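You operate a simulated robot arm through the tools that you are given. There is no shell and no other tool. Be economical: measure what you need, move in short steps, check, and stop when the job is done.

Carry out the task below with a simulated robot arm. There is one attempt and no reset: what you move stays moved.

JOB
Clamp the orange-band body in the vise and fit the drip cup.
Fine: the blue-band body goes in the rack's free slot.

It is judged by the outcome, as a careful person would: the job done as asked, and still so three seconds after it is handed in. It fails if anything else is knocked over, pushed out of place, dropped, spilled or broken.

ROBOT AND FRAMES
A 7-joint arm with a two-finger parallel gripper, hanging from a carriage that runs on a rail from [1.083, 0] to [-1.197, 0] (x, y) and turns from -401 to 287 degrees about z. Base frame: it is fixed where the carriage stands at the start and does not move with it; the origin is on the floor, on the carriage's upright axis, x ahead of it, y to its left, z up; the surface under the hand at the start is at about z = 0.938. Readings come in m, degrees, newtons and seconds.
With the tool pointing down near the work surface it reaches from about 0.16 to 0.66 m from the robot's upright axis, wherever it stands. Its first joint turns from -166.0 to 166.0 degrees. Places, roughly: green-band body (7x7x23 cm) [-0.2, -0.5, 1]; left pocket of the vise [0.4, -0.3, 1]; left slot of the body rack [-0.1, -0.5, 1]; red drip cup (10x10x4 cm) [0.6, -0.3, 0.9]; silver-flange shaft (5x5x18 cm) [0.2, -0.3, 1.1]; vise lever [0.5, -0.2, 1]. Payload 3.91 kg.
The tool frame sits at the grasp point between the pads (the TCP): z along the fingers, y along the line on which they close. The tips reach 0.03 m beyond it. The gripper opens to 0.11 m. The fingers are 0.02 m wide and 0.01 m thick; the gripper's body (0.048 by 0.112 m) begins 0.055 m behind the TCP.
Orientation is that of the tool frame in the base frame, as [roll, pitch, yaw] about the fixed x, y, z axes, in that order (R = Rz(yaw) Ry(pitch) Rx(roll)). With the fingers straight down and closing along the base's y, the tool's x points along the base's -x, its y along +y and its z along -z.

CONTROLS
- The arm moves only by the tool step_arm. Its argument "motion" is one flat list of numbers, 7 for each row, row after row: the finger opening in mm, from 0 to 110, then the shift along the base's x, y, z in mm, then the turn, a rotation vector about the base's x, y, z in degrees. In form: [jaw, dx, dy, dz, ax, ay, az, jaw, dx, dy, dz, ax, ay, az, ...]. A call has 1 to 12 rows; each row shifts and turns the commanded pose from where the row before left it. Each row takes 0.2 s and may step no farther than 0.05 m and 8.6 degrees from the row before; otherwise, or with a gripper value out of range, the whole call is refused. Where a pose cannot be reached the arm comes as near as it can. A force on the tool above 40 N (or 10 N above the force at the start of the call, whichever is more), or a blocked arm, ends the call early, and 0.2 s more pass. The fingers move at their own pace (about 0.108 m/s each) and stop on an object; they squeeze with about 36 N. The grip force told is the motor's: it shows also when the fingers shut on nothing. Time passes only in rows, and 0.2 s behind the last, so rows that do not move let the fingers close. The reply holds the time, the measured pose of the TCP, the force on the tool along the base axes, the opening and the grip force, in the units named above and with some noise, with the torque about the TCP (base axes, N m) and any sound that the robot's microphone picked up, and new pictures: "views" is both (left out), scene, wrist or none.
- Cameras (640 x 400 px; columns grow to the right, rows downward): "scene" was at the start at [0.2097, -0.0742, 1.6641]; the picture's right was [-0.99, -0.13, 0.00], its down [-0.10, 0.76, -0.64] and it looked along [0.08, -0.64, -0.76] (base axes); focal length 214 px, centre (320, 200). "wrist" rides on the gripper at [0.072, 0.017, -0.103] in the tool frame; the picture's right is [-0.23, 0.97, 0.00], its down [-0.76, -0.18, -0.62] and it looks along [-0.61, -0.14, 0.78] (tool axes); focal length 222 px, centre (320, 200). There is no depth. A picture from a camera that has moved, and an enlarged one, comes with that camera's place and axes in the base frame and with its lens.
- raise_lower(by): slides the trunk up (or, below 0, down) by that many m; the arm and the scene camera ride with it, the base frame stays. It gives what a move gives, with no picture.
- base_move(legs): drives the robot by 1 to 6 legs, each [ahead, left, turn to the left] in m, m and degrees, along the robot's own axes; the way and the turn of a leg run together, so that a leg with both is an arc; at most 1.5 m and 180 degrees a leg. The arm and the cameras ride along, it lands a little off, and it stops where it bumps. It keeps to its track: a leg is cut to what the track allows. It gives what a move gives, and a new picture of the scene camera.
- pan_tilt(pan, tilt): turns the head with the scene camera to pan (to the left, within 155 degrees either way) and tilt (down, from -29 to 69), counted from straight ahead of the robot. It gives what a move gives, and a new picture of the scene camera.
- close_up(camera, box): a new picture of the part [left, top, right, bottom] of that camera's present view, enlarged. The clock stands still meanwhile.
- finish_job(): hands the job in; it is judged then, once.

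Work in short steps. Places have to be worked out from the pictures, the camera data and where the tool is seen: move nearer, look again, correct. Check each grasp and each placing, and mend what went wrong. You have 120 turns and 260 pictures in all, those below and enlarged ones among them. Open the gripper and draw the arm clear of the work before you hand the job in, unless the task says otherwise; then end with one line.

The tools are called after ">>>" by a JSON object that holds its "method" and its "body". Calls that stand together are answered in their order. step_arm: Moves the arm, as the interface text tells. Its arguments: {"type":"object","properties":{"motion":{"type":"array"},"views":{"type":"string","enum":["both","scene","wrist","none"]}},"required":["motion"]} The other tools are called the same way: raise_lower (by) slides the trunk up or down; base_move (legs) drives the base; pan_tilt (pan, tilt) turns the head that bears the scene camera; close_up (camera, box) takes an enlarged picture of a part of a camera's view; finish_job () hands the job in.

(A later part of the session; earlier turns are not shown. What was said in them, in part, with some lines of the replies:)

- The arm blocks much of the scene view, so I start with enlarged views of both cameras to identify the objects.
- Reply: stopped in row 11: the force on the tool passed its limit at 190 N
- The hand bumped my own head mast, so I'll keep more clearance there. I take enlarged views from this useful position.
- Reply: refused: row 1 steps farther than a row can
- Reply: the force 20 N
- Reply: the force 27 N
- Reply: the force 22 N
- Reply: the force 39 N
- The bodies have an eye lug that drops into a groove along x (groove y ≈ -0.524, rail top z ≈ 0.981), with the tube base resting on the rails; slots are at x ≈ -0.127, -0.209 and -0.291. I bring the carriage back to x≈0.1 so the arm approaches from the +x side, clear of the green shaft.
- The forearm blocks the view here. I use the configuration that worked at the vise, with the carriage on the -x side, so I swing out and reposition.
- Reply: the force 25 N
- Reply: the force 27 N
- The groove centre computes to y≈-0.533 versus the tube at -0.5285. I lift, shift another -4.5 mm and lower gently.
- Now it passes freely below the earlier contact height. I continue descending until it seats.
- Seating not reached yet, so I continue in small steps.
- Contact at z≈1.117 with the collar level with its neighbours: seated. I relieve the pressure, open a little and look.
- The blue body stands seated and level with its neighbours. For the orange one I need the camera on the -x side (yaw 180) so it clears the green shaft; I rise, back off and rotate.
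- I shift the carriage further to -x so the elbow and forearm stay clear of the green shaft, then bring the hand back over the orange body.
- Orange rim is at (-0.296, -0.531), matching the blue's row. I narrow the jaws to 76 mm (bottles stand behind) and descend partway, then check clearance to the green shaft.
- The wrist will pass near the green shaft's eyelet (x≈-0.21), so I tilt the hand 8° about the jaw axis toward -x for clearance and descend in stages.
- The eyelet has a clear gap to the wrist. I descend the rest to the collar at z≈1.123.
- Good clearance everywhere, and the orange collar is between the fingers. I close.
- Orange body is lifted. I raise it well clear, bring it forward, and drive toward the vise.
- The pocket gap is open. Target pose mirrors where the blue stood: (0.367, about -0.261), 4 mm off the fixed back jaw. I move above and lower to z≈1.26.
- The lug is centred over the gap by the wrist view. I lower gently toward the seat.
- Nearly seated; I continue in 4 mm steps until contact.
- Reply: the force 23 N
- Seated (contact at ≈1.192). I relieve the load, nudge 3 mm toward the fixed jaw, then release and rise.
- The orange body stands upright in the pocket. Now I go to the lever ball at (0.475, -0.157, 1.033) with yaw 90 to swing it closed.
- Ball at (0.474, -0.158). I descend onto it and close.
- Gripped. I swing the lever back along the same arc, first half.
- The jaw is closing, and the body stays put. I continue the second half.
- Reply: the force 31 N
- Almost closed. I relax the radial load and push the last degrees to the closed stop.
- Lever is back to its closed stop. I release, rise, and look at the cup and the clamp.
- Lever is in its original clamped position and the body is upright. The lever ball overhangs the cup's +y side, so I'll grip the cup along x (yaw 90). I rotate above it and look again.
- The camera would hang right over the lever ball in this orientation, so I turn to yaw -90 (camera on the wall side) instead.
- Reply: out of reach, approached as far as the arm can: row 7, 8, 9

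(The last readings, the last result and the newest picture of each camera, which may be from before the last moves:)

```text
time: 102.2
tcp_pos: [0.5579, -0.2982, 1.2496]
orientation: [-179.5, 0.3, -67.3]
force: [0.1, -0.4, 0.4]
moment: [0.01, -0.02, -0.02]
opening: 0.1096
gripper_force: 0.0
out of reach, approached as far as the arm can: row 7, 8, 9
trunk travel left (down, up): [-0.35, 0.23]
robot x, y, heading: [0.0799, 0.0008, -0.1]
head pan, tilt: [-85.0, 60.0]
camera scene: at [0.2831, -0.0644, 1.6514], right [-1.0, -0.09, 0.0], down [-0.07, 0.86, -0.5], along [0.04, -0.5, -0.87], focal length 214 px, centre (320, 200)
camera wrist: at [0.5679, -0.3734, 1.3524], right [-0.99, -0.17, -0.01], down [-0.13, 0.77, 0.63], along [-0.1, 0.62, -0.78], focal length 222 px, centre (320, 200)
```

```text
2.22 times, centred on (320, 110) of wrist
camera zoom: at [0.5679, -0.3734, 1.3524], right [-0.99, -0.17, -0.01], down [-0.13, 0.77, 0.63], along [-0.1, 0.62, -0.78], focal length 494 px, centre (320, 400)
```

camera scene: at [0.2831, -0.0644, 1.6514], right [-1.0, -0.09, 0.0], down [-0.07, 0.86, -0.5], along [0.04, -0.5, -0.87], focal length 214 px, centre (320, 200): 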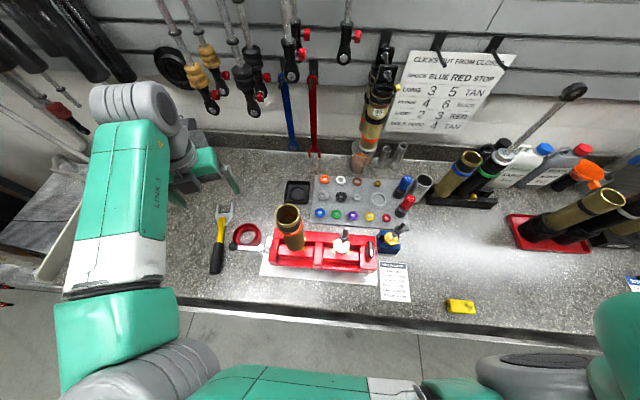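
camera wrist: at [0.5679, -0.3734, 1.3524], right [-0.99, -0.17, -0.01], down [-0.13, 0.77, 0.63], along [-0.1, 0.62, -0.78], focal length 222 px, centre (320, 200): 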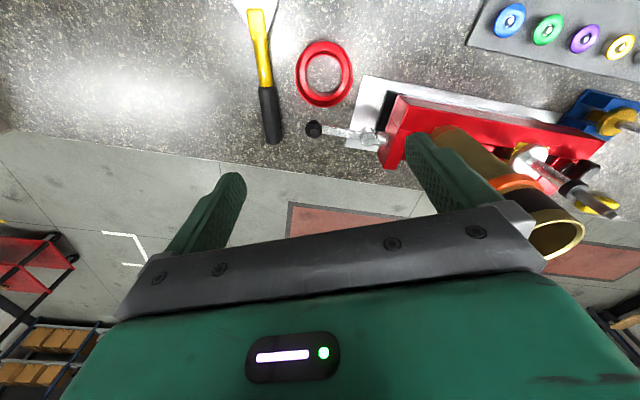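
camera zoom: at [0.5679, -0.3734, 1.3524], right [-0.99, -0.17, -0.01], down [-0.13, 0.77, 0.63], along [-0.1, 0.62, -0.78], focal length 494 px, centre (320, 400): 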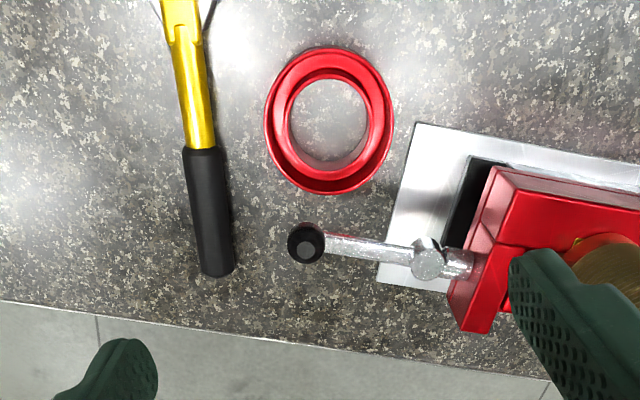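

Joint limit at yaw -67, which still gives a usable grip line clear of the ball. I back off the limit slightly, centre over the cup (≈0.559, -0.304) and go lower for a closer look.

>>> {"method": "step_arm", "body": {"motion": [110, 1, -6, -40, 0, 0, 4, 110, 0, 0, -45, 0, 0, 0, 110, 0, 0, -45, 0, 0, 0, 110, 0, 0, -45, 0, 0, 0], "views": "wrist"}}

>>> {"method": "close_up", "body": {"camera": "wrist", "box": [200, 20, 440, 220]}}

>>> {"method": "close_up", "body": {"camera": "scene", "box": [170, 180, 330, 280]}}

```text
time: 103.2
tcp_pos: [0.559, -0.3051, 1.074]
orientation: [-179.4, 0.3, -63.2]
force: [-0.2, 0.5, -0.3]
moment: [-0.01, 0.03, -0.03]
opening: 0.1098
gripper_force: 0.1
trunk travel left (down, up): [-0.35, 0.23]
robot x, y, heading: [0.0778, 0.0002, -0.4]
head pan, tilt: [-85.0, 60.0]
camera wrist: at [0.5735, -0.3787, 1.1783], right [-0.97, -0.23, -0.01], down [-0.19, 0.76, 0.63], along [-0.14, 0.61, -0.78], focal length 222 px, centre (320, 200)
```

wrist: 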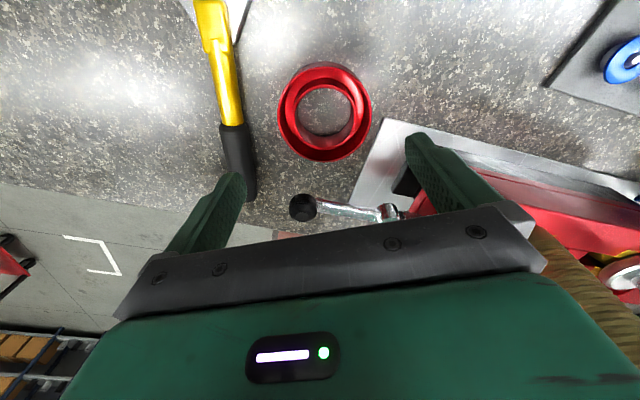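

```text
2.00 times, centred on (320, 120) of wrist
camera zoom: at [0.5735, -0.3787, 1.1783], right [-0.97, -0.23, -0.01], down [-0.19, 0.76, 0.63], along [-0.14, 0.61, -0.78], focal length 444 px, centre (320, 360)
```

zoom: 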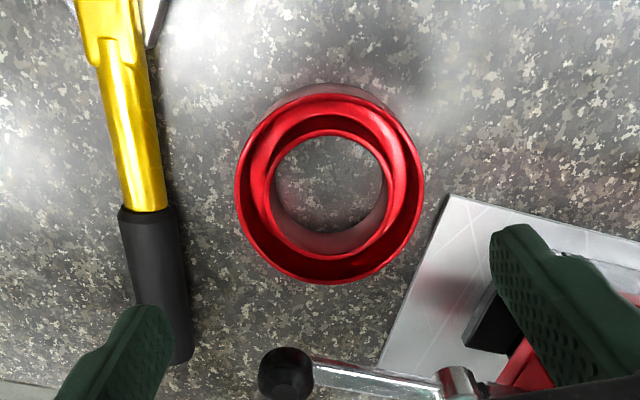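

```text
4.00 times, centred on (250, 230) of scene
camera zoom: at [0.2831, -0.0644, 1.6515], right [-1.0, -0.09, 0.0], down [-0.07, 0.86, -0.5], along [0.04, -0.5, -0.87], focal length 858 px, centre (600, 80)
```

zoom: 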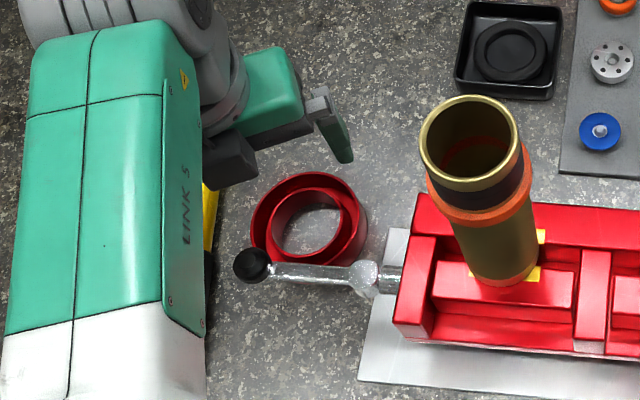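

Reconciling the views: the cup rim is lower than I assumed (z≈0.945), so its diameter is about 98 mm and its centre ≈ (0.553, -0.307). I centre and lower to just above the rim, then check the finger clearance.

>>> {"method": "step_arm", "body": {"motion": [110, -6, -2, -30, 0, 0, 0, 110, 0, 0, -34, 0, 0, 0, 110, 0, 0, 0, 0, 0, 0], "views": "wrist"}}

>>> {"method": "close_up", "body": {"camera": "wrist", "box": [200, 60, 440, 260]}}

>>> {"method": "close_up", "body": {"camera": "scene", "box": [200, 200, 300, 270]}}

```text
time: 104.0
tcp_pos: [0.5521, -0.3073, 1.0106]
orientation: [-179.4, 0.3, -63.3]
force: [0.1, -0.2, 0.4]
moment: [-0.02, -0.02, 0.01]
opening: 0.1099
gripper_force: 0.0
trunk travel left (down, up): [-0.35, 0.23]
robot x, y, heading: [0.0769, 0.0029, -0.0]
head pan, tilt: [-85.0, 60.0]
camera wrist: at [0.5683, -0.3812, 1.1136], right [-0.97, -0.23, -0.01], down [-0.19, 0.75, 0.63], along [-0.14, 0.61, -0.78], focal length 222 px, centre (320, 200)
```

wrist: 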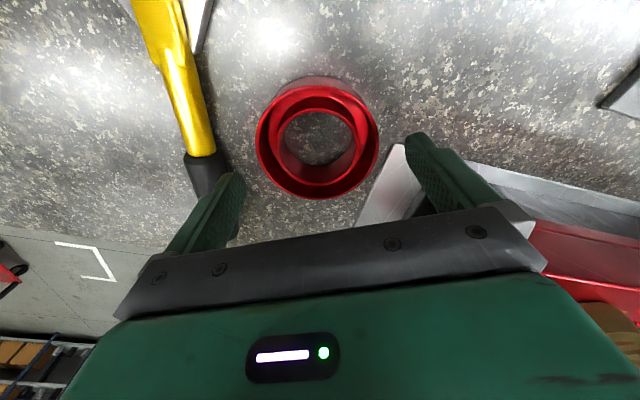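

```text
2.00 times, centred on (320, 160) of wrist
camera zoom: at [0.5683, -0.3812, 1.1136], right [-0.97, -0.23, -0.01], down [-0.19, 0.75, 0.63], along [-0.14, 0.61, -0.78], focal length 444 px, centre (320, 280)
```

zoom: 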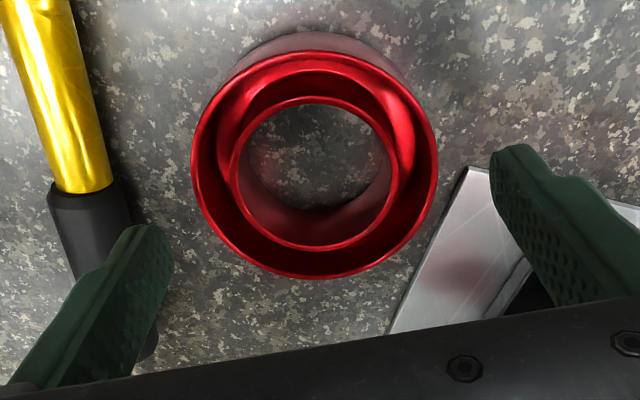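

```text
5.71 times, centred on (250, 235) of scene
camera zoom: at [0.2831, -0.0644, 1.6514], right [-1.0, -0.09, 0.0], down [-0.07, 0.86, -0.5], along [0.04, -0.5, -0.87], focal length 1226 px, centre (720, 0)
```

zoom: 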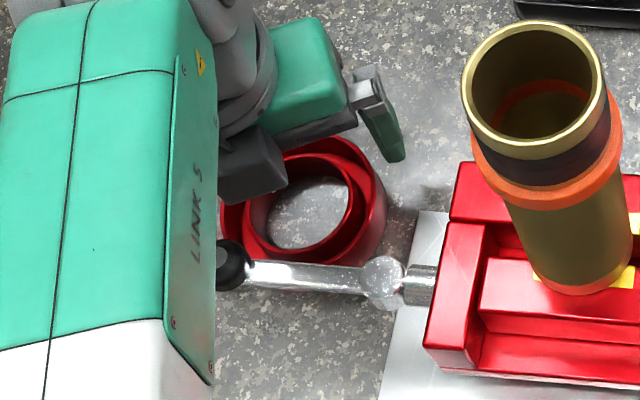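

The rim projects almost exactly under the TCP (2 mm off), diameter 98 mm. I correct and descend around the cup carefully.

>>> {"method": "step_arm", "body": {"motion": [110, 2, 0.5, -20, 0, 0, 0, 110, 0, 0, -20, 0, 0, 0, 110, 0, 0, -15, 0, 0, 0, 110, 0, 0, -8, 0, 0, 0, 110, 0, 0, 0, 0, 0, 0], "views": "wrist"}}

>>> {"method": "close_up", "body": {"camera": "wrist", "box": [200, 60, 440, 260]}}

```text
time: 104.9
tcp_pos: [0.5551, -0.3082, 0.9606]
orientation: [-179.8, 0.2, -63.3]
force: [-1.2, 1.1, 8.5]
moment: [-0.3, 0.45, -0.11]
opening: 0.11
gripper_force: 0.0
trunk travel left (down, up): [-0.35, 0.23]
robot x, y, heading: [0.0784, -0.003, -0.1]
head pan, tilt: [-85.0, 60.0]
stopped in row 4: the force on the tool passed its limit at 69 N (the readings are from after the stop); the commanded pose is now the measured one
camera wrist: at [0.5709, -0.3813, 1.0639], right [-0.97, -0.23, 0.0], down [-0.18, 0.76, 0.63], along [-0.14, 0.61, -0.78], focal length 222 px, centre (320, 200)
```

wrist: 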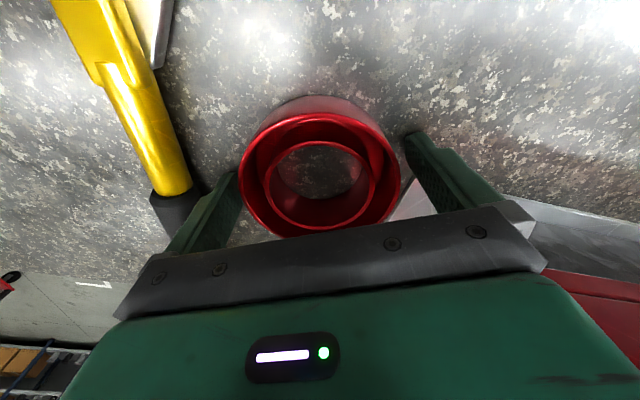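

```text
2.00 times, centred on (320, 160) of wrist
camera zoom: at [0.5709, -0.3813, 1.0639], right [-0.97, -0.23, 0.0], down [-0.18, 0.76, 0.63], along [-0.14, 0.61, -0.78], focal length 444 px, centre (320, 280)
```

zoom: 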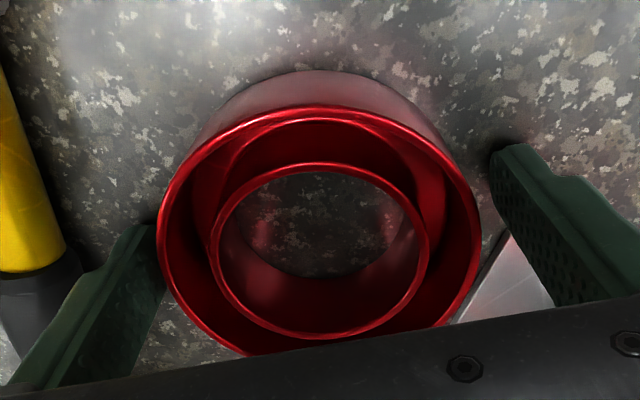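

The tips touched the bench at TCP ≈ 0.96; the cup is centred between the fingers. I lift 4 mm and close on it.

>>> {"method": "step_arm", "body": {"motion": [110, 0, 0, 5, 0, 0, 0, 0, 0, 0, 0, 0, 0, 0, 0, 0, 0, 0, 0, 0, 0, 0, 0, 0, 0, 0, 0, 0], "views": "wrist"}}

>>> {"method": "close_up", "body": {"camera": "wrist", "box": [200, 60, 440, 260]}}

```text
time: 105.9
tcp_pos: [0.5545, -0.3066, 0.9642]
orientation: [-179.7, 0.3, -63.3]
force: [-0.6, -0.4, 0.0]
moment: [0.02, -0.03, 0.0]
opening: 0.0911
gripper_force: 36.4
trunk travel left (down, up): [-0.35, 0.23]
robot x, y, heading: [0.0768, -0.0026, -0.0]
head pan, tilt: [-85.0, 60.0]
camera wrist: at [0.5703, -0.381, 1.0681], right [-0.97, -0.23, 0.0], down [-0.18, 0.76, 0.63], along [-0.14, 0.61, -0.78], focal length 222 px, centre (320, 200)
```

wrist: 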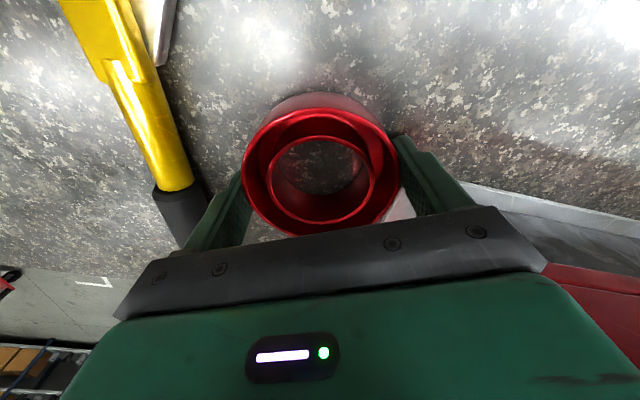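

```text
2.00 times, centred on (320, 160) of wrist
camera zoom: at [0.5703, -0.381, 1.0681], right [-0.97, -0.23, 0.0], down [-0.18, 0.76, 0.63], along [-0.14, 0.61, -0.78], focal length 444 px, centre (320, 280)
```

zoom: 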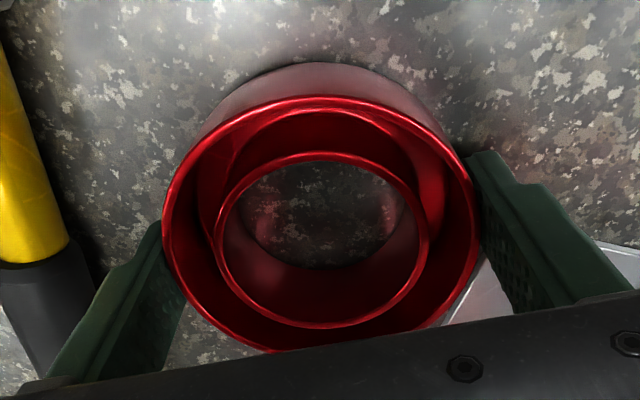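

Gripped at 91 mm, centred within ~2 mm. I lift slightly, slide 20 mm away from the lever ball, then raise it.

>>> {"method": "step_arm", "body": {"motion": [0, 0, 0, 5, 0, 0, 0, 0, 0, -10, 1, 0, 0, 0, 0, 0, -10, 1, 0, 0, 0, 0, 0, 0, 40, 0, 0, 0, 0, 0, 0, 45, 0, 0, 0, 0, 0, 0, 45, 0, 0, 0, 0, 0, 0, 45, 0, 0, 0, 0, 0, 0, 45, 0, 0, 0, 0, 0, 0, 45, 0, 0, 0, 0, 0, 0, 45, 0, 0, 0]}}

>>> {"method": "close_up", "body": {"camera": "wrist", "box": [200, 60, 440, 260]}}

```text
time: 108.1
tcp_pos: [0.5546, -0.326, 1.2831]
orientation: [-179.7, 0.4, -63.4]
force: [-0.3, 1.3, -0.8]
moment: [0.02, 0.01, 0.03]
opening: 0.0
gripper_force: 36.1
trunk travel left (down, up): [-0.35, 0.23]
robot x, y, heading: [0.0782, 0.0004, -0.3]
head pan, tilt: [-85.0, 60.0]
camera scene: at [0.2829, -0.0643, 1.6513], right [-1.0, -0.09, 0.0], down [-0.07, 0.86, -0.5], along [0.04, -0.5, -0.87], focal length 214 px, centre (320, 200)
camera wrist: at [0.5699, -0.4007, 1.3867], right [-0.97, -0.23, 0.0], down [-0.18, 0.76, 0.63], along [-0.14, 0.61, -0.78], focal length 222 px, centre (320, 200)
```

scene: 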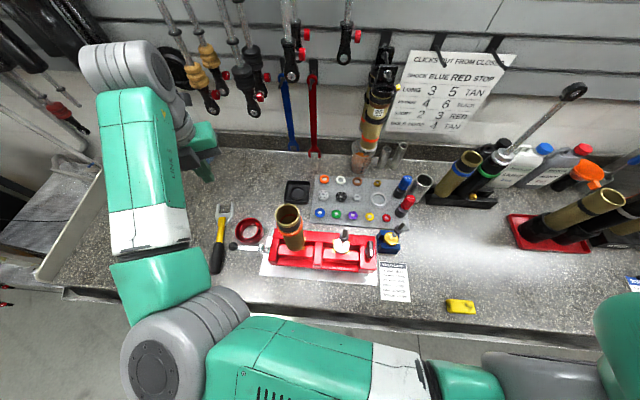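
wrist: 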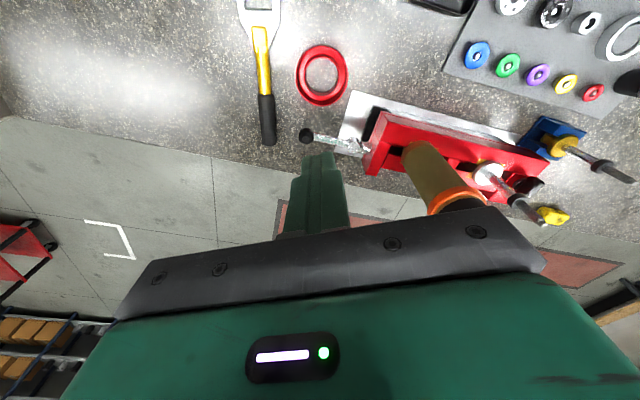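

```text
2.00 times, centred on (320, 160) of wrist
camera zoom: at [0.5699, -0.4007, 1.3867], right [-0.97, -0.23, 0.0], down [-0.18, 0.76, 0.63], along [-0.14, 0.61, -0.78], focal length 444 px, centre (320, 280)
```

zoom: 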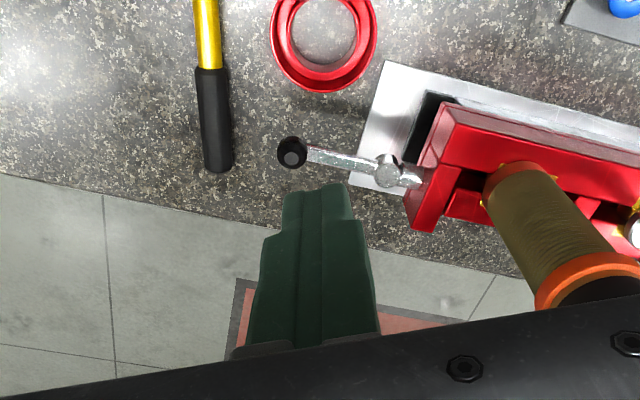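

The cup slipped out on lifting but stands upright on the bench, slid about 20 mm clear of the lever. My grip was off-centre across the jaws. I reopen, go over it at z≈1.06 and measure precisely.

>>> {"method": "step_arm", "body": {"motion": [110, -6, -5, 0, 0, 0, 0, 110, 0, 0, 0, 0, 0, 0, 110, 0, 0, -45, 0, 0, 0, 110, 0, 0, -45, 0, 0, 0, 110, 0, 0, -45, 0, 0, 0, 110, 0, 0, -45, 0, 0, 0, 110, 0, 0, -43, 0, 0, 0, 110, 0, 0, 0, 0, 0, 0], "views": "none"}}

>>> {"method": "close_up", "body": {"camera": "wrist", "box": [240, 50, 400, 180]}}

```text
time: 109.9
tcp_pos: [0.5497, -0.3325, 1.0583]
orientation: [-179.7, 0.4, -63.4]
force: [0.3, 0.3, 0.5]
moment: [0.01, 0.0, 0.01]
opening: 0.11
gripper_force: 0.0
trunk travel left (down, up): [-0.35, 0.23]
robot x, y, heading: [0.0777, -0.001, -0.2]
head pan, tilt: [-85.0, 60.0]
```

```text
3.08 times, centred on (320, 115) of wrist
camera zoom: at [0.5645, -0.4059, 1.1618], right [-0.97, -0.23, 0.0], down [-0.18, 0.76, 0.63], along [-0.14, 0.61, -0.78], focal length 684 px, centre (320, 462)
```

zoom: 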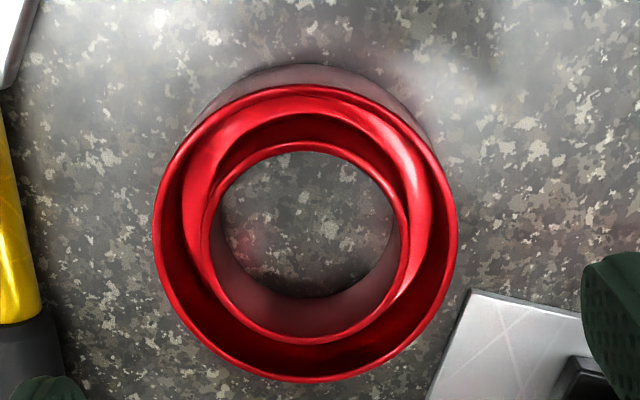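

Solving the rim ellipse: rim at z≈0.961, centre offset (+3, +6) mm from the TCP. I correct, descend to just above the bench, and verify before closing.

>>> {"method": "step_arm", "body": {"motion": [110, 3, 6, -30, 0, 0, 0, 110, 0, 0, -30, 0, 0, 0, 110, 0, 0, -20, 0, 0, 0, 110, 0, 0, -10, 0, 0, 0, 110, 0, 0, 0, 0, 0, 0], "views": "none"}}

>>> {"method": "close_up", "body": {"camera": "wrist", "box": [220, 90, 420, 250]}}

```text
time: 111.1
tcp_pos: [0.5534, -0.326, 0.9694]
orientation: [-179.7, 0.3, -63.4]
force: [0.1, 0.1, -0.4]
moment: [0.03, -0.02, -0.01]
opening: 0.1101
gripper_force: 0.0
trunk travel left (down, up): [-0.35, 0.23]
robot x, y, heading: [0.0767, 0.0004, -0.1]
head pan, tilt: [-85.0, 60.0]
```

```text
2.50 times, centred on (320, 170) of wrist
camera zoom: at [0.5674, -0.3994, 1.0726], right [-0.97, -0.23, 0.0], down [-0.18, 0.76, 0.63], along [-0.14, 0.61, -0.78], focal length 555 px, centre (320, 275)
```

zoom: 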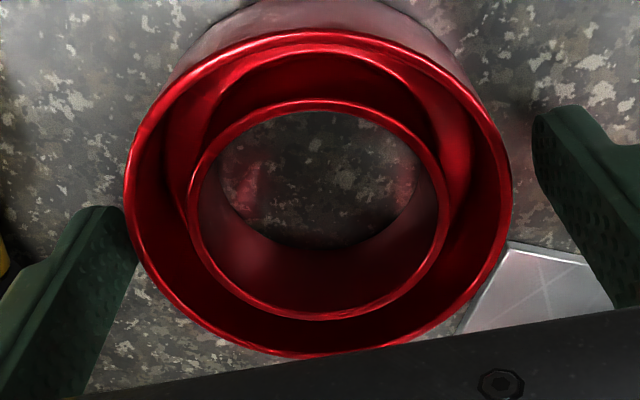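

Now centred to within a millimetre (two views agree on 91 mm OD, rim z 0.961). I lower 3 mm and close.

>>> {"method": "step_arm", "body": {"motion": [110, 0, 0, -3, 0, 0, 0, 0, 0, 0, 0, 0, 0, 0, 0, 0, 0, 0, 0, 0, 0, 0, 0, 0, 0, 0, 0, 0, 0, 0, 0, 0, 0, 0, 0], "views": "none"}}

>>> {"method": "step_arm", "body": {"motion": [0, 0, 0, 6, 0, 0, 0, 0, 0, 0, 8, 0, 0, 0, 0, 0, 0, 0, 0, 0, 0], "views": "none"}}

>>> {"method": "close_up", "body": {"camera": "wrist", "box": [220, 90, 420, 250]}}

```text
time: 112.3
tcp_pos: [0.5527, -0.325, 0.967]
orientation: [-179.7, 0.2, -63.4]
force: [-0.2, 0.2, -0.2]
moment: [-0.01, 0.03, 0.0]
opening: 0.0913
gripper_force: 36.4
trunk travel left (down, up): [-0.35, 0.23]
robot x, y, heading: [0.0784, -0.0019, 0.0]
head pan, tilt: [-85.0, 60.0]
```

```text
time: 113.1
tcp_pos: [0.5518, -0.3264, 0.9808]
orientation: [-179.7, 0.3, -63.2]
force: [0.1, -0.6, -1.6]
moment: [0.0, 0.03, 0.03]
opening: 0.0913
gripper_force: 36.2
trunk travel left (down, up): [-0.35, 0.23]
robot x, y, heading: [0.0782, 0.0008, -0.3]
head pan, tilt: [-85.0, 60.0]
```

```text
2.50 times, centred on (320, 170) of wrist
camera zoom: at [0.5671, -0.3996, 1.0835], right [-0.97, -0.23, 0.0], down [-0.18, 0.76, 0.63], along [-0.14, 0.61, -0.78], focal length 555 px, centre (320, 275)
```

zoom: 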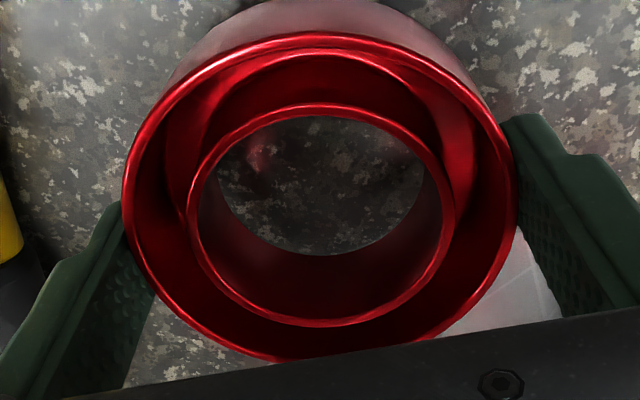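

Held this time (about 1.5 N weight). I raise it smoothly.

>>> {"method": "step_arm", "body": {"motion": [0, 0, 0, 25, 0, 0, 0, 0, 0, 0, 25, 0, 0, 0, 0, 0, 0, 25, 0, 0, 0, 0, 0, 0, 25, 0, 0, 0, 0, 0, 0, 30, 0, 0, 0, 0, 0, 0, 30, 0, 0, 0, 0, 0, 0, 30, 0, 0, 0, 0, 0, 0, 30, 0, 0, 0, 0, 0, 0, 30, 0, 0, 0, 0, 0, 0, 30, 0, 0, 0, 0, 0, 0, 30, 0, 0, 0, 0, 0, 0, 30, 0, 0, 0]}}

```text
time: 115.7
tcp_pos: [0.553, -0.3251, 1.3205]
orientation: [-179.6, 0.3, -63.3]
force: [0.6, -0.7, -0.9]
moment: [-0.01, 0.04, -0.02]
opening: 0.0911
gripper_force: 35.3
trunk travel left (down, up): [-0.35, 0.23]
robot x, y, heading: [0.0769, 0.0016, -0.3]
head pan, tilt: [-85.0, 60.0]
camera scene: at [0.2829, -0.0643, 1.6513], right [-1.0, -0.09, 0.0], down [-0.07, 0.86, -0.5], along [0.04, -0.5, -0.87], focal length 214 px, centre (320, 200)
camera wrist: at [0.5673, -0.4002, 1.4231], right [-0.97, -0.23, 0.0], down [-0.18, 0.76, 0.63], along [-0.14, 0.61, -0.78], focal length 222 px, centre (320, 200)
```

scene: 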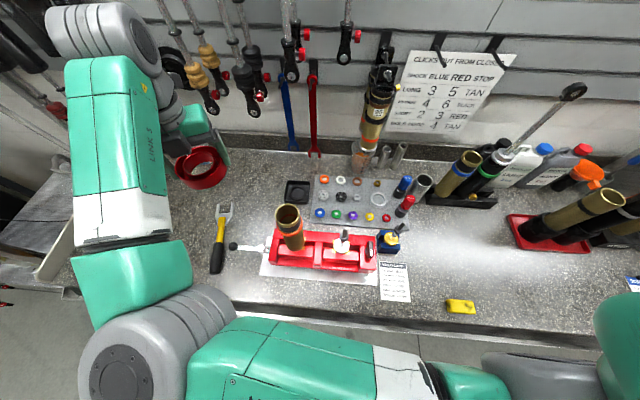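
wrist: 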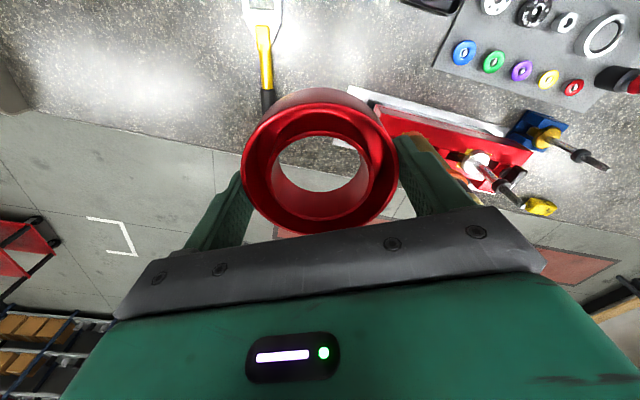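

The cup is securely held. I move it over the orange body at (0.367, -0.265).

>>> {"method": "step_arm", "body": {"motion": [0, -37, 12, 0, 0, 0, 0, 0, -37, 12, 0, 0, 0, 0, 0, -37, 12, 0, 0, 0, 0, 0, -37, 12, 0, 0, 0, 0, 0, -37.5, 11.8, 0, 0, 0, 0, 0, 0, 0, -25, 0, 0, 0, 0, 0, 0, 0, 0, 0, 0]}}

>>> {"method": "close_up", "body": {"camera": "wrist", "box": [220, 80, 420, 240]}}

>>> {"method": "close_up", "body": {"camera": "scene", "box": [220, 150, 360, 260]}}

```text
time: 117.3
tcp_pos: [0.3649, -0.2669, 1.2945]
orientation: [-179.7, 0.3, -63.4]
force: [-0.3, 0.3, -1.2]
moment: [0.0, 0.02, 0.0]
opening: 0.091
gripper_force: 36.4
trunk travel left (down, up): [-0.35, 0.23]
robot x, y, heading: [0.0781, 0.0038, -0.3]
head pan, tilt: [-85.0, 60.0]
camera scene: at [0.2829, -0.0644, 1.6514], right [-1.0, -0.09, 0.0], down [-0.07, 0.86, -0.5], along [0.04, -0.5, -0.87], focal length 214 px, centre (320, 200)
camera wrist: at [0.3812, -0.3406, 1.3977], right [-0.97, -0.23, 0.0], down [-0.18, 0.76, 0.63], along [-0.14, 0.61, -0.78], focal length 222 px, centre (320, 200)
```

scene: 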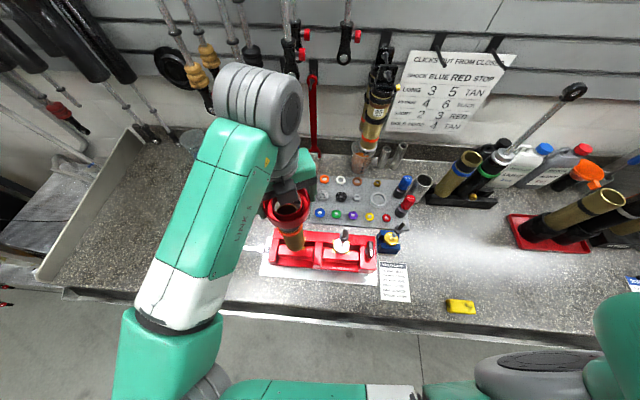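
wrist: 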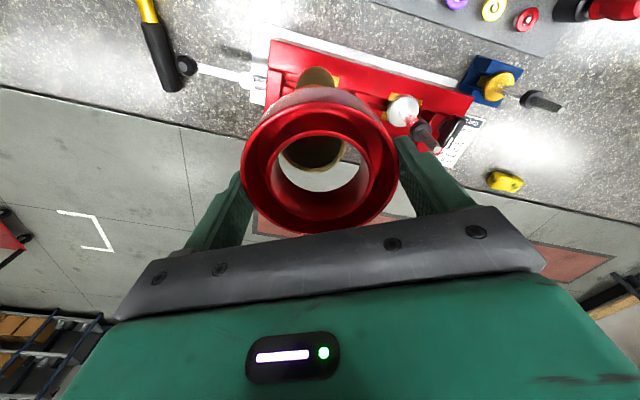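

```text
2.50 times, centred on (320, 160) of wrist
camera zoom: at [0.3812, -0.3406, 1.3977], right [-0.97, -0.23, 0.0], down [-0.18, 0.76, 0.63], along [-0.14, 0.61, -0.78], focal length 555 px, centre (320, 300)
```

zoom: 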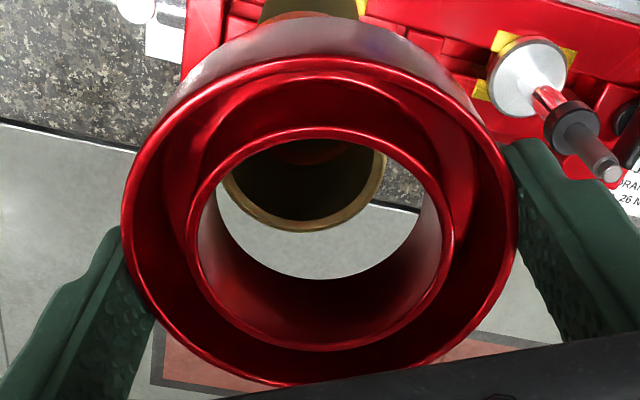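

```text
3.64 times, centred on (290, 205) of scene
camera zoom: at [0.2829, -0.0644, 1.6514], right [-1.0, -0.09, 0.0], down [-0.07, 0.86, -0.5], along [0.04, -0.5, -0.87], focal length 780 px, centre (429, 182)
```

zoom: 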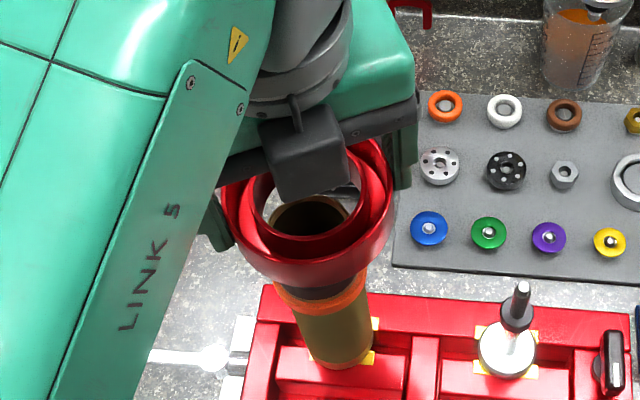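

The body's rim is about 5 mm toward +x (and a few mm in +y) from the cup axis. I correct x and part of y, lower to just above the rim, and re-measure.

>>> {"method": "step_arm", "body": {"motion": [0, 4.5, 2, -12, 0, 0, 0, 0, 0, 0, -8, 0, 0, 0, 0, 0, 0, 0, 0, 0, 0], "views": "none"}}

>>> {"method": "close_up", "body": {"camera": "wrist", "box": [220, 80, 420, 240]}}

>>> {"method": "close_up", "body": {"camera": "scene", "box": [250, 180, 340, 250]}}

```text
time: 118.1
tcp_pos: [0.3708, -0.2654, 1.2742]
orientation: [-179.7, 0.3, -63.3]
force: [-0.2, -0.2, -1.0]
moment: [0.05, -0.03, -0.02]
opening: 0.0912
gripper_force: 36.2
trunk travel left (down, up): [-0.35, 0.23]
robot x, y, heading: [0.0761, -0.0, -0.0]
head pan, tilt: [-85.0, 60.0]
```

```text
2.50 times, centred on (320, 160) of wrist
camera zoom: at [0.3861, -0.3387, 1.3778], right [-0.97, -0.23, 0.0], down [-0.18, 0.76, 0.63], along [-0.14, 0.61, -0.78], focal length 555 px, centre (320, 300)
```

zoom: 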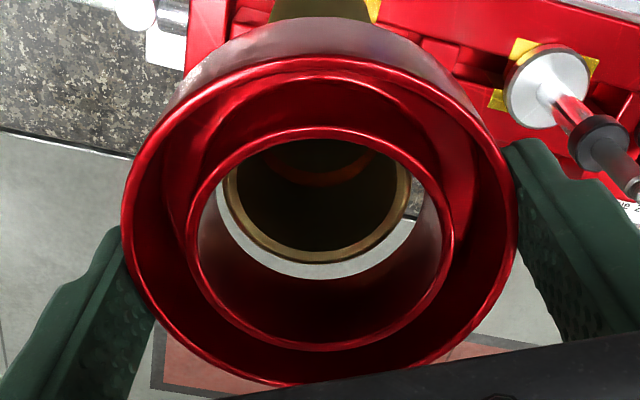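

```text
5.71 times, centred on (295, 215) of scene
camera zoom: at [0.2829, -0.0644, 1.6514], right [-1.0, -0.09, 0.0], down [-0.07, 0.86, -0.5], along [0.04, -0.5, -0.87], focal length 1226 px, centre (463, 114)
```

zoom: 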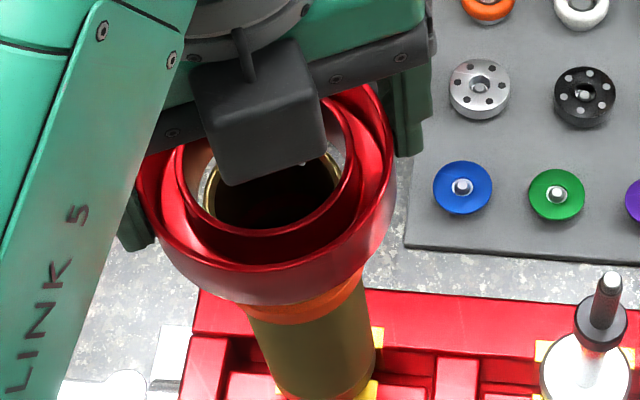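

Nearly aligned: x is within 1 mm, and the gap suggests moving the cup about 2 mm to -y. I correct and lower gently, watching the force.

>>> {"method": "step_arm", "body": {"motion": [0, 1, -2, 0, 0, 0, 0, 0, 0, 0, -5, 0, 0, 0, 0, 0, 0, -4, 0, 0, 0, 0, 0, 0, 0, 0, 0, 0], "views": "none"}}

>>> {"method": "close_up", "body": {"camera": "wrist", "box": [220, 80, 420, 240]}}

```text
time: 119.1
tcp_pos: [0.3715, -0.2669, 1.2667]
orientation: [-179.6, 0.4, -63.4]
force: [-0.4, 0.3, -1.0]
moment: [0.01, 0.0, 0.03]
opening: 0.0912
gripper_force: 35.7
trunk travel left (down, up): [-0.35, 0.23]
robot x, y, heading: [0.0761, -0.0025, -0.5]
head pan, tilt: [-85.0, 60.0]
```

```text
2.50 times, centred on (320, 160) of wrist
camera zoom: at [0.3873, -0.3406, 1.3686], right [-0.97, -0.23, 0.0], down [-0.18, 0.76, 0.63], along [-0.14, 0.61, -0.78], focal length 555 px, centre (320, 300)
```

zoom: 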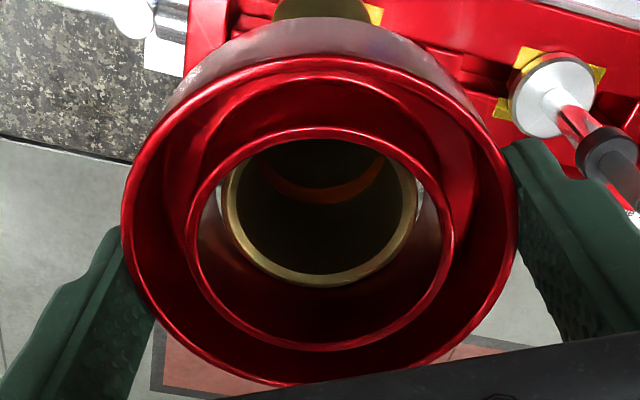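

The body's rim has entered the cup's bore without any force. I continue lowering.

>>> {"method": "step_arm", "body": {"motion": [0, 0, 0, -5, 0, 0, 0, 0, 0, 0, -5, 0, 0, 0, 0, 0, 0, 0, 0, 0, 0], "views": "none"}}

>>> {"method": "close_up", "body": {"camera": "wrist", "box": [220, 80, 420, 240]}}

>>> {"method": "close_up", "body": {"camera": "scene", "box": [250, 180, 340, 250]}}

```text
time: 119.9
tcp_pos: [0.3719, -0.2671, 1.2559]
orientation: [-179.7, 0.3, -63.5]
force: [0.2, 0.0, -1.5]
moment: [-0.01, 0.02, 0.04]
opening: 0.0912
gripper_force: 36.3
trunk travel left (down, up): [-0.35, 0.23]
robot x, y, heading: [0.0779, -0.0026, -0.0]
head pan, tilt: [-85.0, 60.0]
```

```text
2.50 times, centred on (320, 160) of wrist
camera zoom: at [0.387, -0.3405, 1.3592], right [-0.97, -0.23, 0.0], down [-0.18, 0.76, 0.63], along [-0.14, 0.61, -0.78], focal length 555 px, centre (320, 300)
```

zoom: 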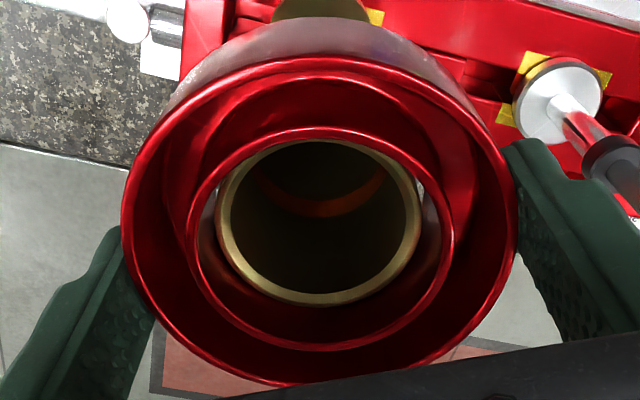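

```text
5.71 times, centred on (295, 215) of scene
camera zoom: at [0.2829, -0.0644, 1.6514], right [-1.0, -0.09, 0.0], down [-0.07, 0.86, -0.5], along [0.04, -0.5, -0.87], focal length 1226 px, centre (463, 114)
```

zoom: 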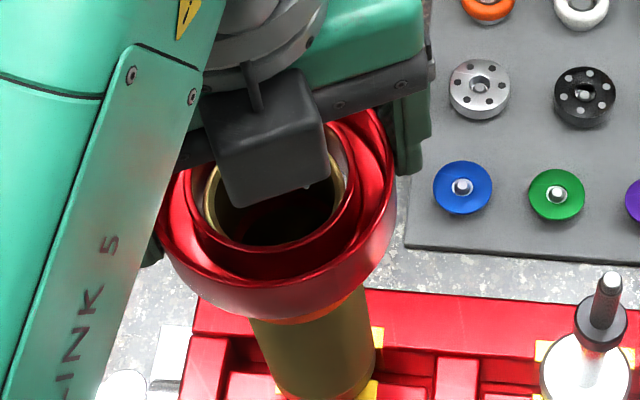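

Good. I continue lowering until the cup rests on the orange collar.

>>> {"method": "step_arm", "body": {"motion": [0, 0, 0, -4, 0, 0, 0, 0, 0, 0, -4, 0, 0, 0, 0, 0, 0, -3, 0, 0, 0, 0, 0, 0, 0, 0, 0, 0], "views": "none"}}

>>> {"method": "close_up", "body": {"camera": "wrist", "box": [220, 80, 420, 240]}}

```text
time: 120.9
tcp_pos: [0.3711, -0.2658, 1.2463]
orientation: [-179.7, 0.2, -63.4]
force: [0.5, 0.1, -0.2]
moment: [-0.02, 0.0, 0.0]
opening: 0.0911
gripper_force: 36.2
trunk travel left (down, up): [-0.35, 0.23]
robot x, y, heading: [0.0777, 0.0037, 0.1]
head pan, tilt: [-85.0, 60.0]
```

```text
2.50 times, centred on (320, 160) of wrist
camera zoom: at [0.3876, -0.3403, 1.3486], right [-0.97, -0.23, 0.0], down [-0.18, 0.76, 0.63], along [-0.14, 0.61, -0.78], focal length 555 px, centre (320, 300)
```

zoom: 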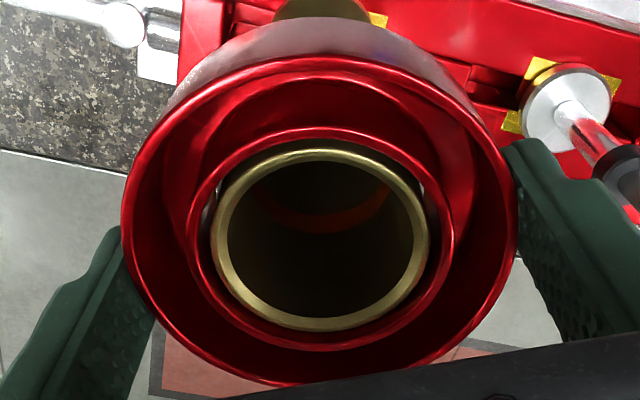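

>>> {"method": "step_arm", "body": {"motion": [0, 0, 0, -4, 0, 0, 0, 0, 0, 0, -4, 0, 0, 0, 0, 0, 0, 0, 0, 0, 0], "views": "none"}}

>>> {"method": "close_up", "body": {"camera": "wrist", "box": [220, 80, 420, 240]}}

>>> {"method": "close_up", "body": {"camera": "scene", "box": [250, 180, 340, 250]}}

```text
time: 121.7
tcp_pos: [0.3721, -0.2661, 1.2377]
orientation: [-179.7, 0.4, -63.4]
force: [-0.3, 0.5, -0.9]
moment: [0.01, -0.01, -0.03]
opening: 0.0912
gripper_force: 36.4
trunk travel left (down, up): [-0.35, 0.23]
robot x, y, heading: [0.0812, -0.0031, -0.1]
head pan, tilt: [-85.0, 60.0]
```

```text
2.50 times, centred on (320, 160) of wrist
camera zoom: at [0.3873, -0.3404, 1.3405], right [-0.97, -0.23, 0.0], down [-0.18, 0.76, 0.63], along [-0.14, 0.61, -0.78], focal length 555 px, centre (320, 300)
```

zoom: 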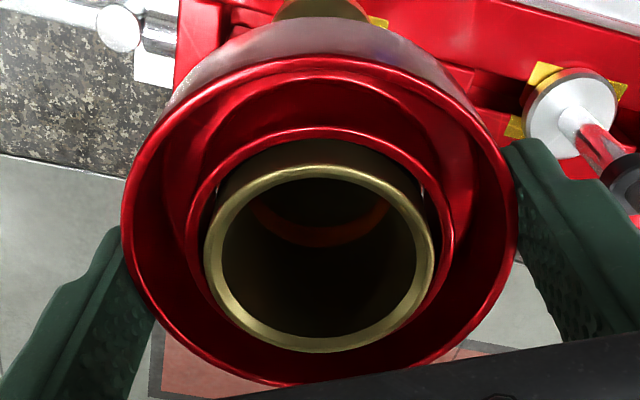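

```text
5.71 times, centred on (295, 215) of scene
camera zoom: at [0.2829, -0.0644, 1.6514], right [-1.0, -0.09, 0.0], down [-0.07, 0.86, -0.5], along [0.04, -0.5, -0.87], focal length 1226 px, centre (463, 114)
```

zoom: 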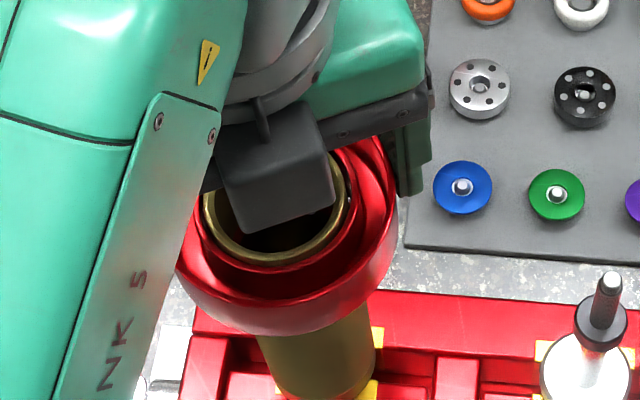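

Still free, with the rim now above the cup's inner ring. I keep lowering in small steps until contact.

>>> {"method": "step_arm", "body": {"motion": [0, 0, 0, -3, 0, 0, 0, 0, 0, 0, -3, 0, 0, 0, 0, 0, 0, -2, 0, 0, 0, 0, 0, 0, 0, 0, 0, 0], "views": "none"}}

>>> {"method": "close_up", "body": {"camera": "scene", "box": [250, 180, 340, 250]}}

```text
time: 122.7
tcp_pos: [0.372, -0.2671, 1.2294]
orientation: [-179.8, 0.3, -63.5]
force: [-0.2, -0.3, -0.2]
moment: [-0.01, -0.01, 0.02]
opening: 0.091
gripper_force: 36.5
trunk travel left (down, up): [-0.35, 0.23]
robot x, y, heading: [0.0738, 0.0022, 0.1]
head pan, tilt: [-85.0, 60.0]
```

```text
5.71 times, centred on (295, 215) of scene
camera zoom: at [0.2829, -0.0644, 1.6514], right [-1.0, -0.09, 0.0], down [-0.07, 0.86, -0.5], along [0.04, -0.5, -0.87], focal length 1226 px, centre (463, 114)
```

zoom: 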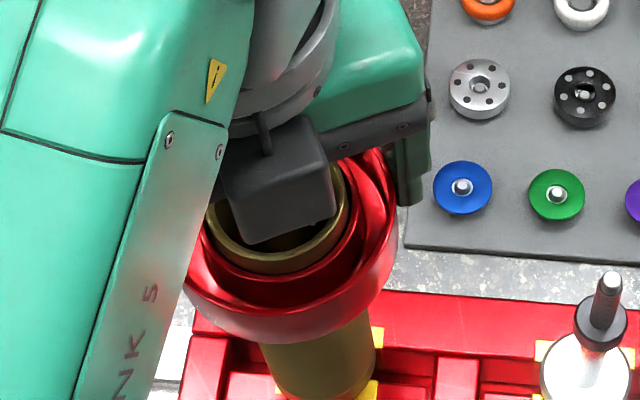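

>>> {"method": "step_arm", "body": {"motion": [0, 0, 0, -3, 0, 0, 0, 0, 0, 0, -3, 0, 0, 0, 0, 0, 0, 0, 0, 0, 0], "views": "none"}}

>>> {"method": "close_up", "body": {"camera": "wrist", "box": [220, 80, 420, 240]}}

```text
time: 123.5
tcp_pos: [0.3724, -0.2663, 1.2245]
orientation: [-179.7, 0.2, -63.4]
force: [-4.6, 4.9, 31.0]
moment: [-0.24, 0.62, -0.27]
opening: 0.0912
gripper_force: 35.5
trunk travel left (down, up): [-0.35, 0.23]
robot x, y, heading: [0.0747, 0.0006, -0.1]
head pan, tilt: [-85.0, 60.0]
```

```text
2.50 times, centred on (320, 160) of wrist
camera zoom: at [0.3877, -0.3406, 1.3277], right [-0.97, -0.23, -0.01], down [-0.18, 0.76, 0.63], along [-0.14, 0.61, -0.78], focal length 555 px, centre (320, 300)
```

zoom: 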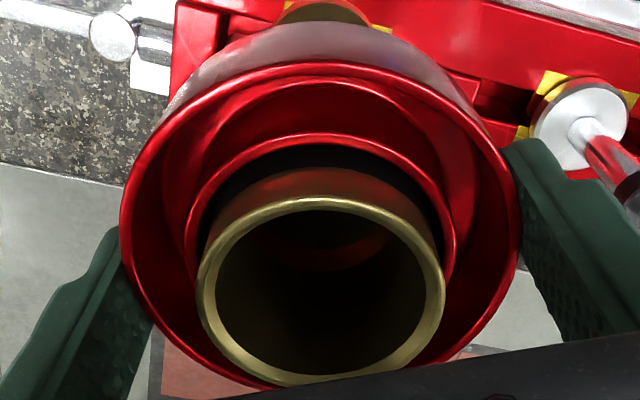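

Contact at 31 N: the cup is seated on the collar. I relieve, open fully and rise straight up.

>>> {"method": "step_arm", "body": {"motion": [0, 0, 0, 3, 0, 0, 0, 110, 0, 0, 0, 0, 0, 0, 110, 0, 0, 0, 0, 0, 0, 110, 0, 0, 15, 0, 0, 0, 110, 0, 0, 30, 0, 0, 0, 110, 0, 0, 40, 0, 0, 0, 110, 0, 0, 40, 0, 0, 0, 110, 0, 0, 40, 0, 0, 0]}}

>>> {"method": "close_up", "body": {"camera": "wrist", "box": [220, 40, 420, 200]}}

>>> {"method": "close_up", "body": {"camera": "scene", "box": [230, 190, 350, 280]}}

```text
time: 125.3
tcp_pos: [0.3714, -0.2672, 1.392]
orientation: [-179.6, 0.4, -63.4]
force: [-0.6, 0.0, 0.2]
moment: [0.02, 0.01, 0.0]
opening: 0.1101
gripper_force: 0.1
trunk travel left (down, up): [-0.35, 0.23]
robot x, y, heading: [0.0757, 0.0028, 0.0]
head pan, tilt: [-85.0, 60.0]
camera scene: at [0.2829, -0.0644, 1.6513], right [-1.0, -0.09, 0.0], down [-0.07, 0.86, -0.5], along [0.04, -0.5, -0.87], focal length 214 px, centre (320, 200)
camera wrist: at [0.3871, -0.3407, 1.495], right [-0.97, -0.23, 0.0], down [-0.18, 0.76, 0.63], along [-0.14, 0.61, -0.78], focal length 222 px, centre (320, 200)
```

scene: 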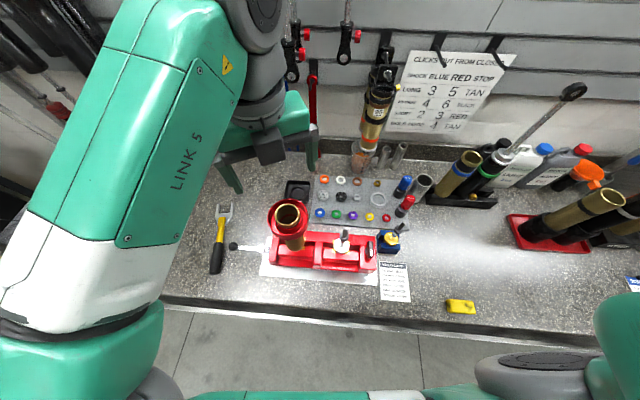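
wrist: 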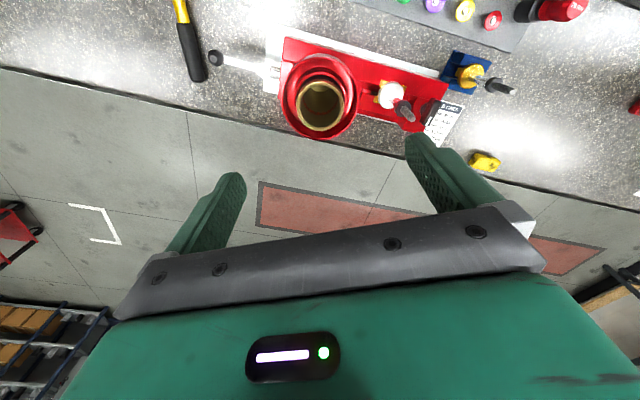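

```text
2.50 times, centred on (320, 120) of wrist
camera zoom: at [0.3871, -0.3407, 1.495], right [-0.97, -0.23, 0.0], down [-0.18, 0.76, 0.63], along [-0.14, 0.61, -0.78], focal length 555 px, centre (320, 400)
```

zoom: 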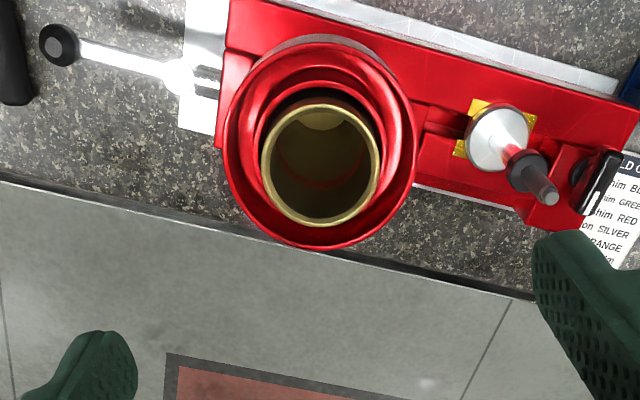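

```text
4.44 times, centred on (290, 235) of scene
camera zoom: at [0.2829, -0.0644, 1.6513], right [-1.0, -0.09, 0.0], down [-0.07, 0.86, -0.5], along [0.04, -0.5, -0.87], focal length 953 px, centre (453, 44)
```

zoom: 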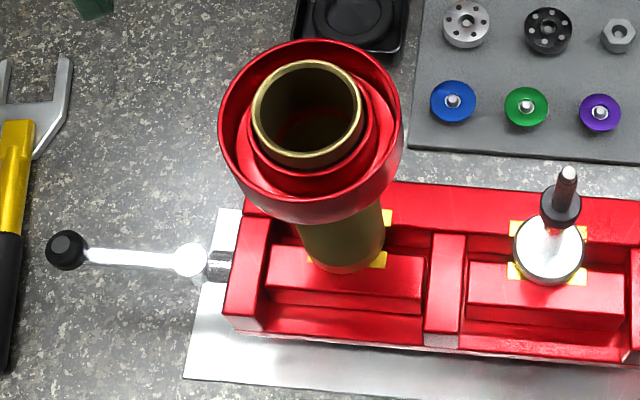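

The cup sits level on the collar, the lever is closed, and the blue body stands in the rack. I draw the arm up clear before handing in.

>>> {"method": "step_arm", "body": {"motion": [110, 0, 0, 40, 0, 0, 0, 110, -20, -10, 40, 0, 0, 0, 110, -40, -20, 10, 0, 0, 0, 110, -40, -20, 0, 0, 0, 0, 110, -40, -20, 0, 0, 0, 0]}}

>>> {"method": "close_up", "body": {"camera": "scene", "box": [200, 120, 520, 300]}}

```text
time: 126.5
tcp_pos: [0.2318, -0.336, 1.4826]
orientation: [-179.8, 0.3, -63.3]
force: [0.1, 0.3, -0.5]
moment: [-0.01, -0.01, 0.03]
opening: 0.1102
gripper_force: 0.1
trunk travel left (down, up): [-0.35, 0.23]
robot x, y, heading: [0.0789, -0.0018, -0.1]
head pan, tilt: [-85.0, 60.0]
camera scene: at [0.283, -0.0641, 1.6514], right [-1.0, -0.09, 0.0], down [-0.07, 0.86, -0.5], along [0.04, -0.5, -0.87], focal length 214 px, centre (320, 200)
camera wrist: at [0.2473, -0.4102, 1.5847], right [-0.97, -0.23, 0.0], down [-0.18, 0.76, 0.63], along [-0.14, 0.61, -0.78], focal length 222 px, centre (320, 200)
```

scene: 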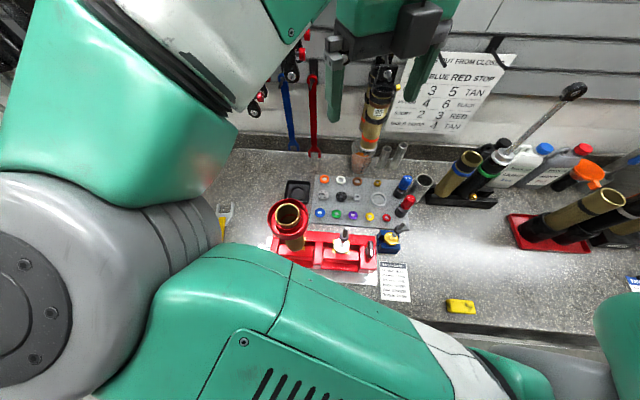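
wrist: 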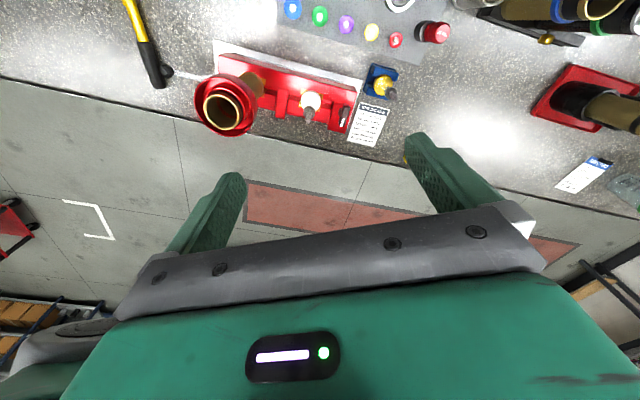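

```text
2.00 times, centred on (360, 210) of scene
camera zoom: at [0.283, -0.0641, 1.6514], right [-1.0, -0.09, 0.0], down [-0.07, 0.86, -0.5], along [0.04, -0.5, -0.87], focal length 429 px, centre (240, 180)
```

zoom: 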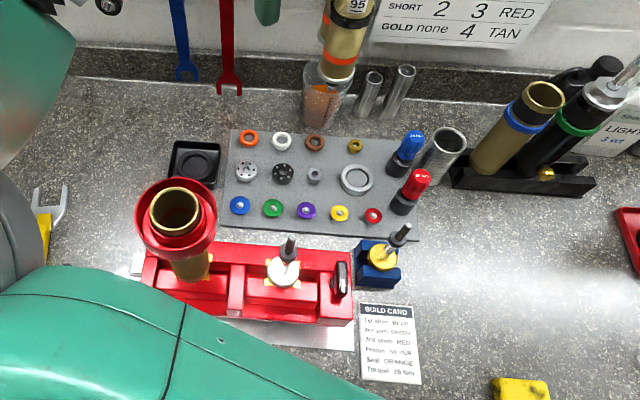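

Everything is in place, the gripper is open and the arm is clear. I hand the job in.

>>> {"method": "finish_job", "body": {}}

```text
The job is handed in.
```

The orange-band body is clamped in the vise with the drip cup seated on its collar, and the blue-band body stands in the rack's left slot. On the first try the cup slipped from the gripper and slid about 2 cm along the bench, still upright, before I picked it up again.
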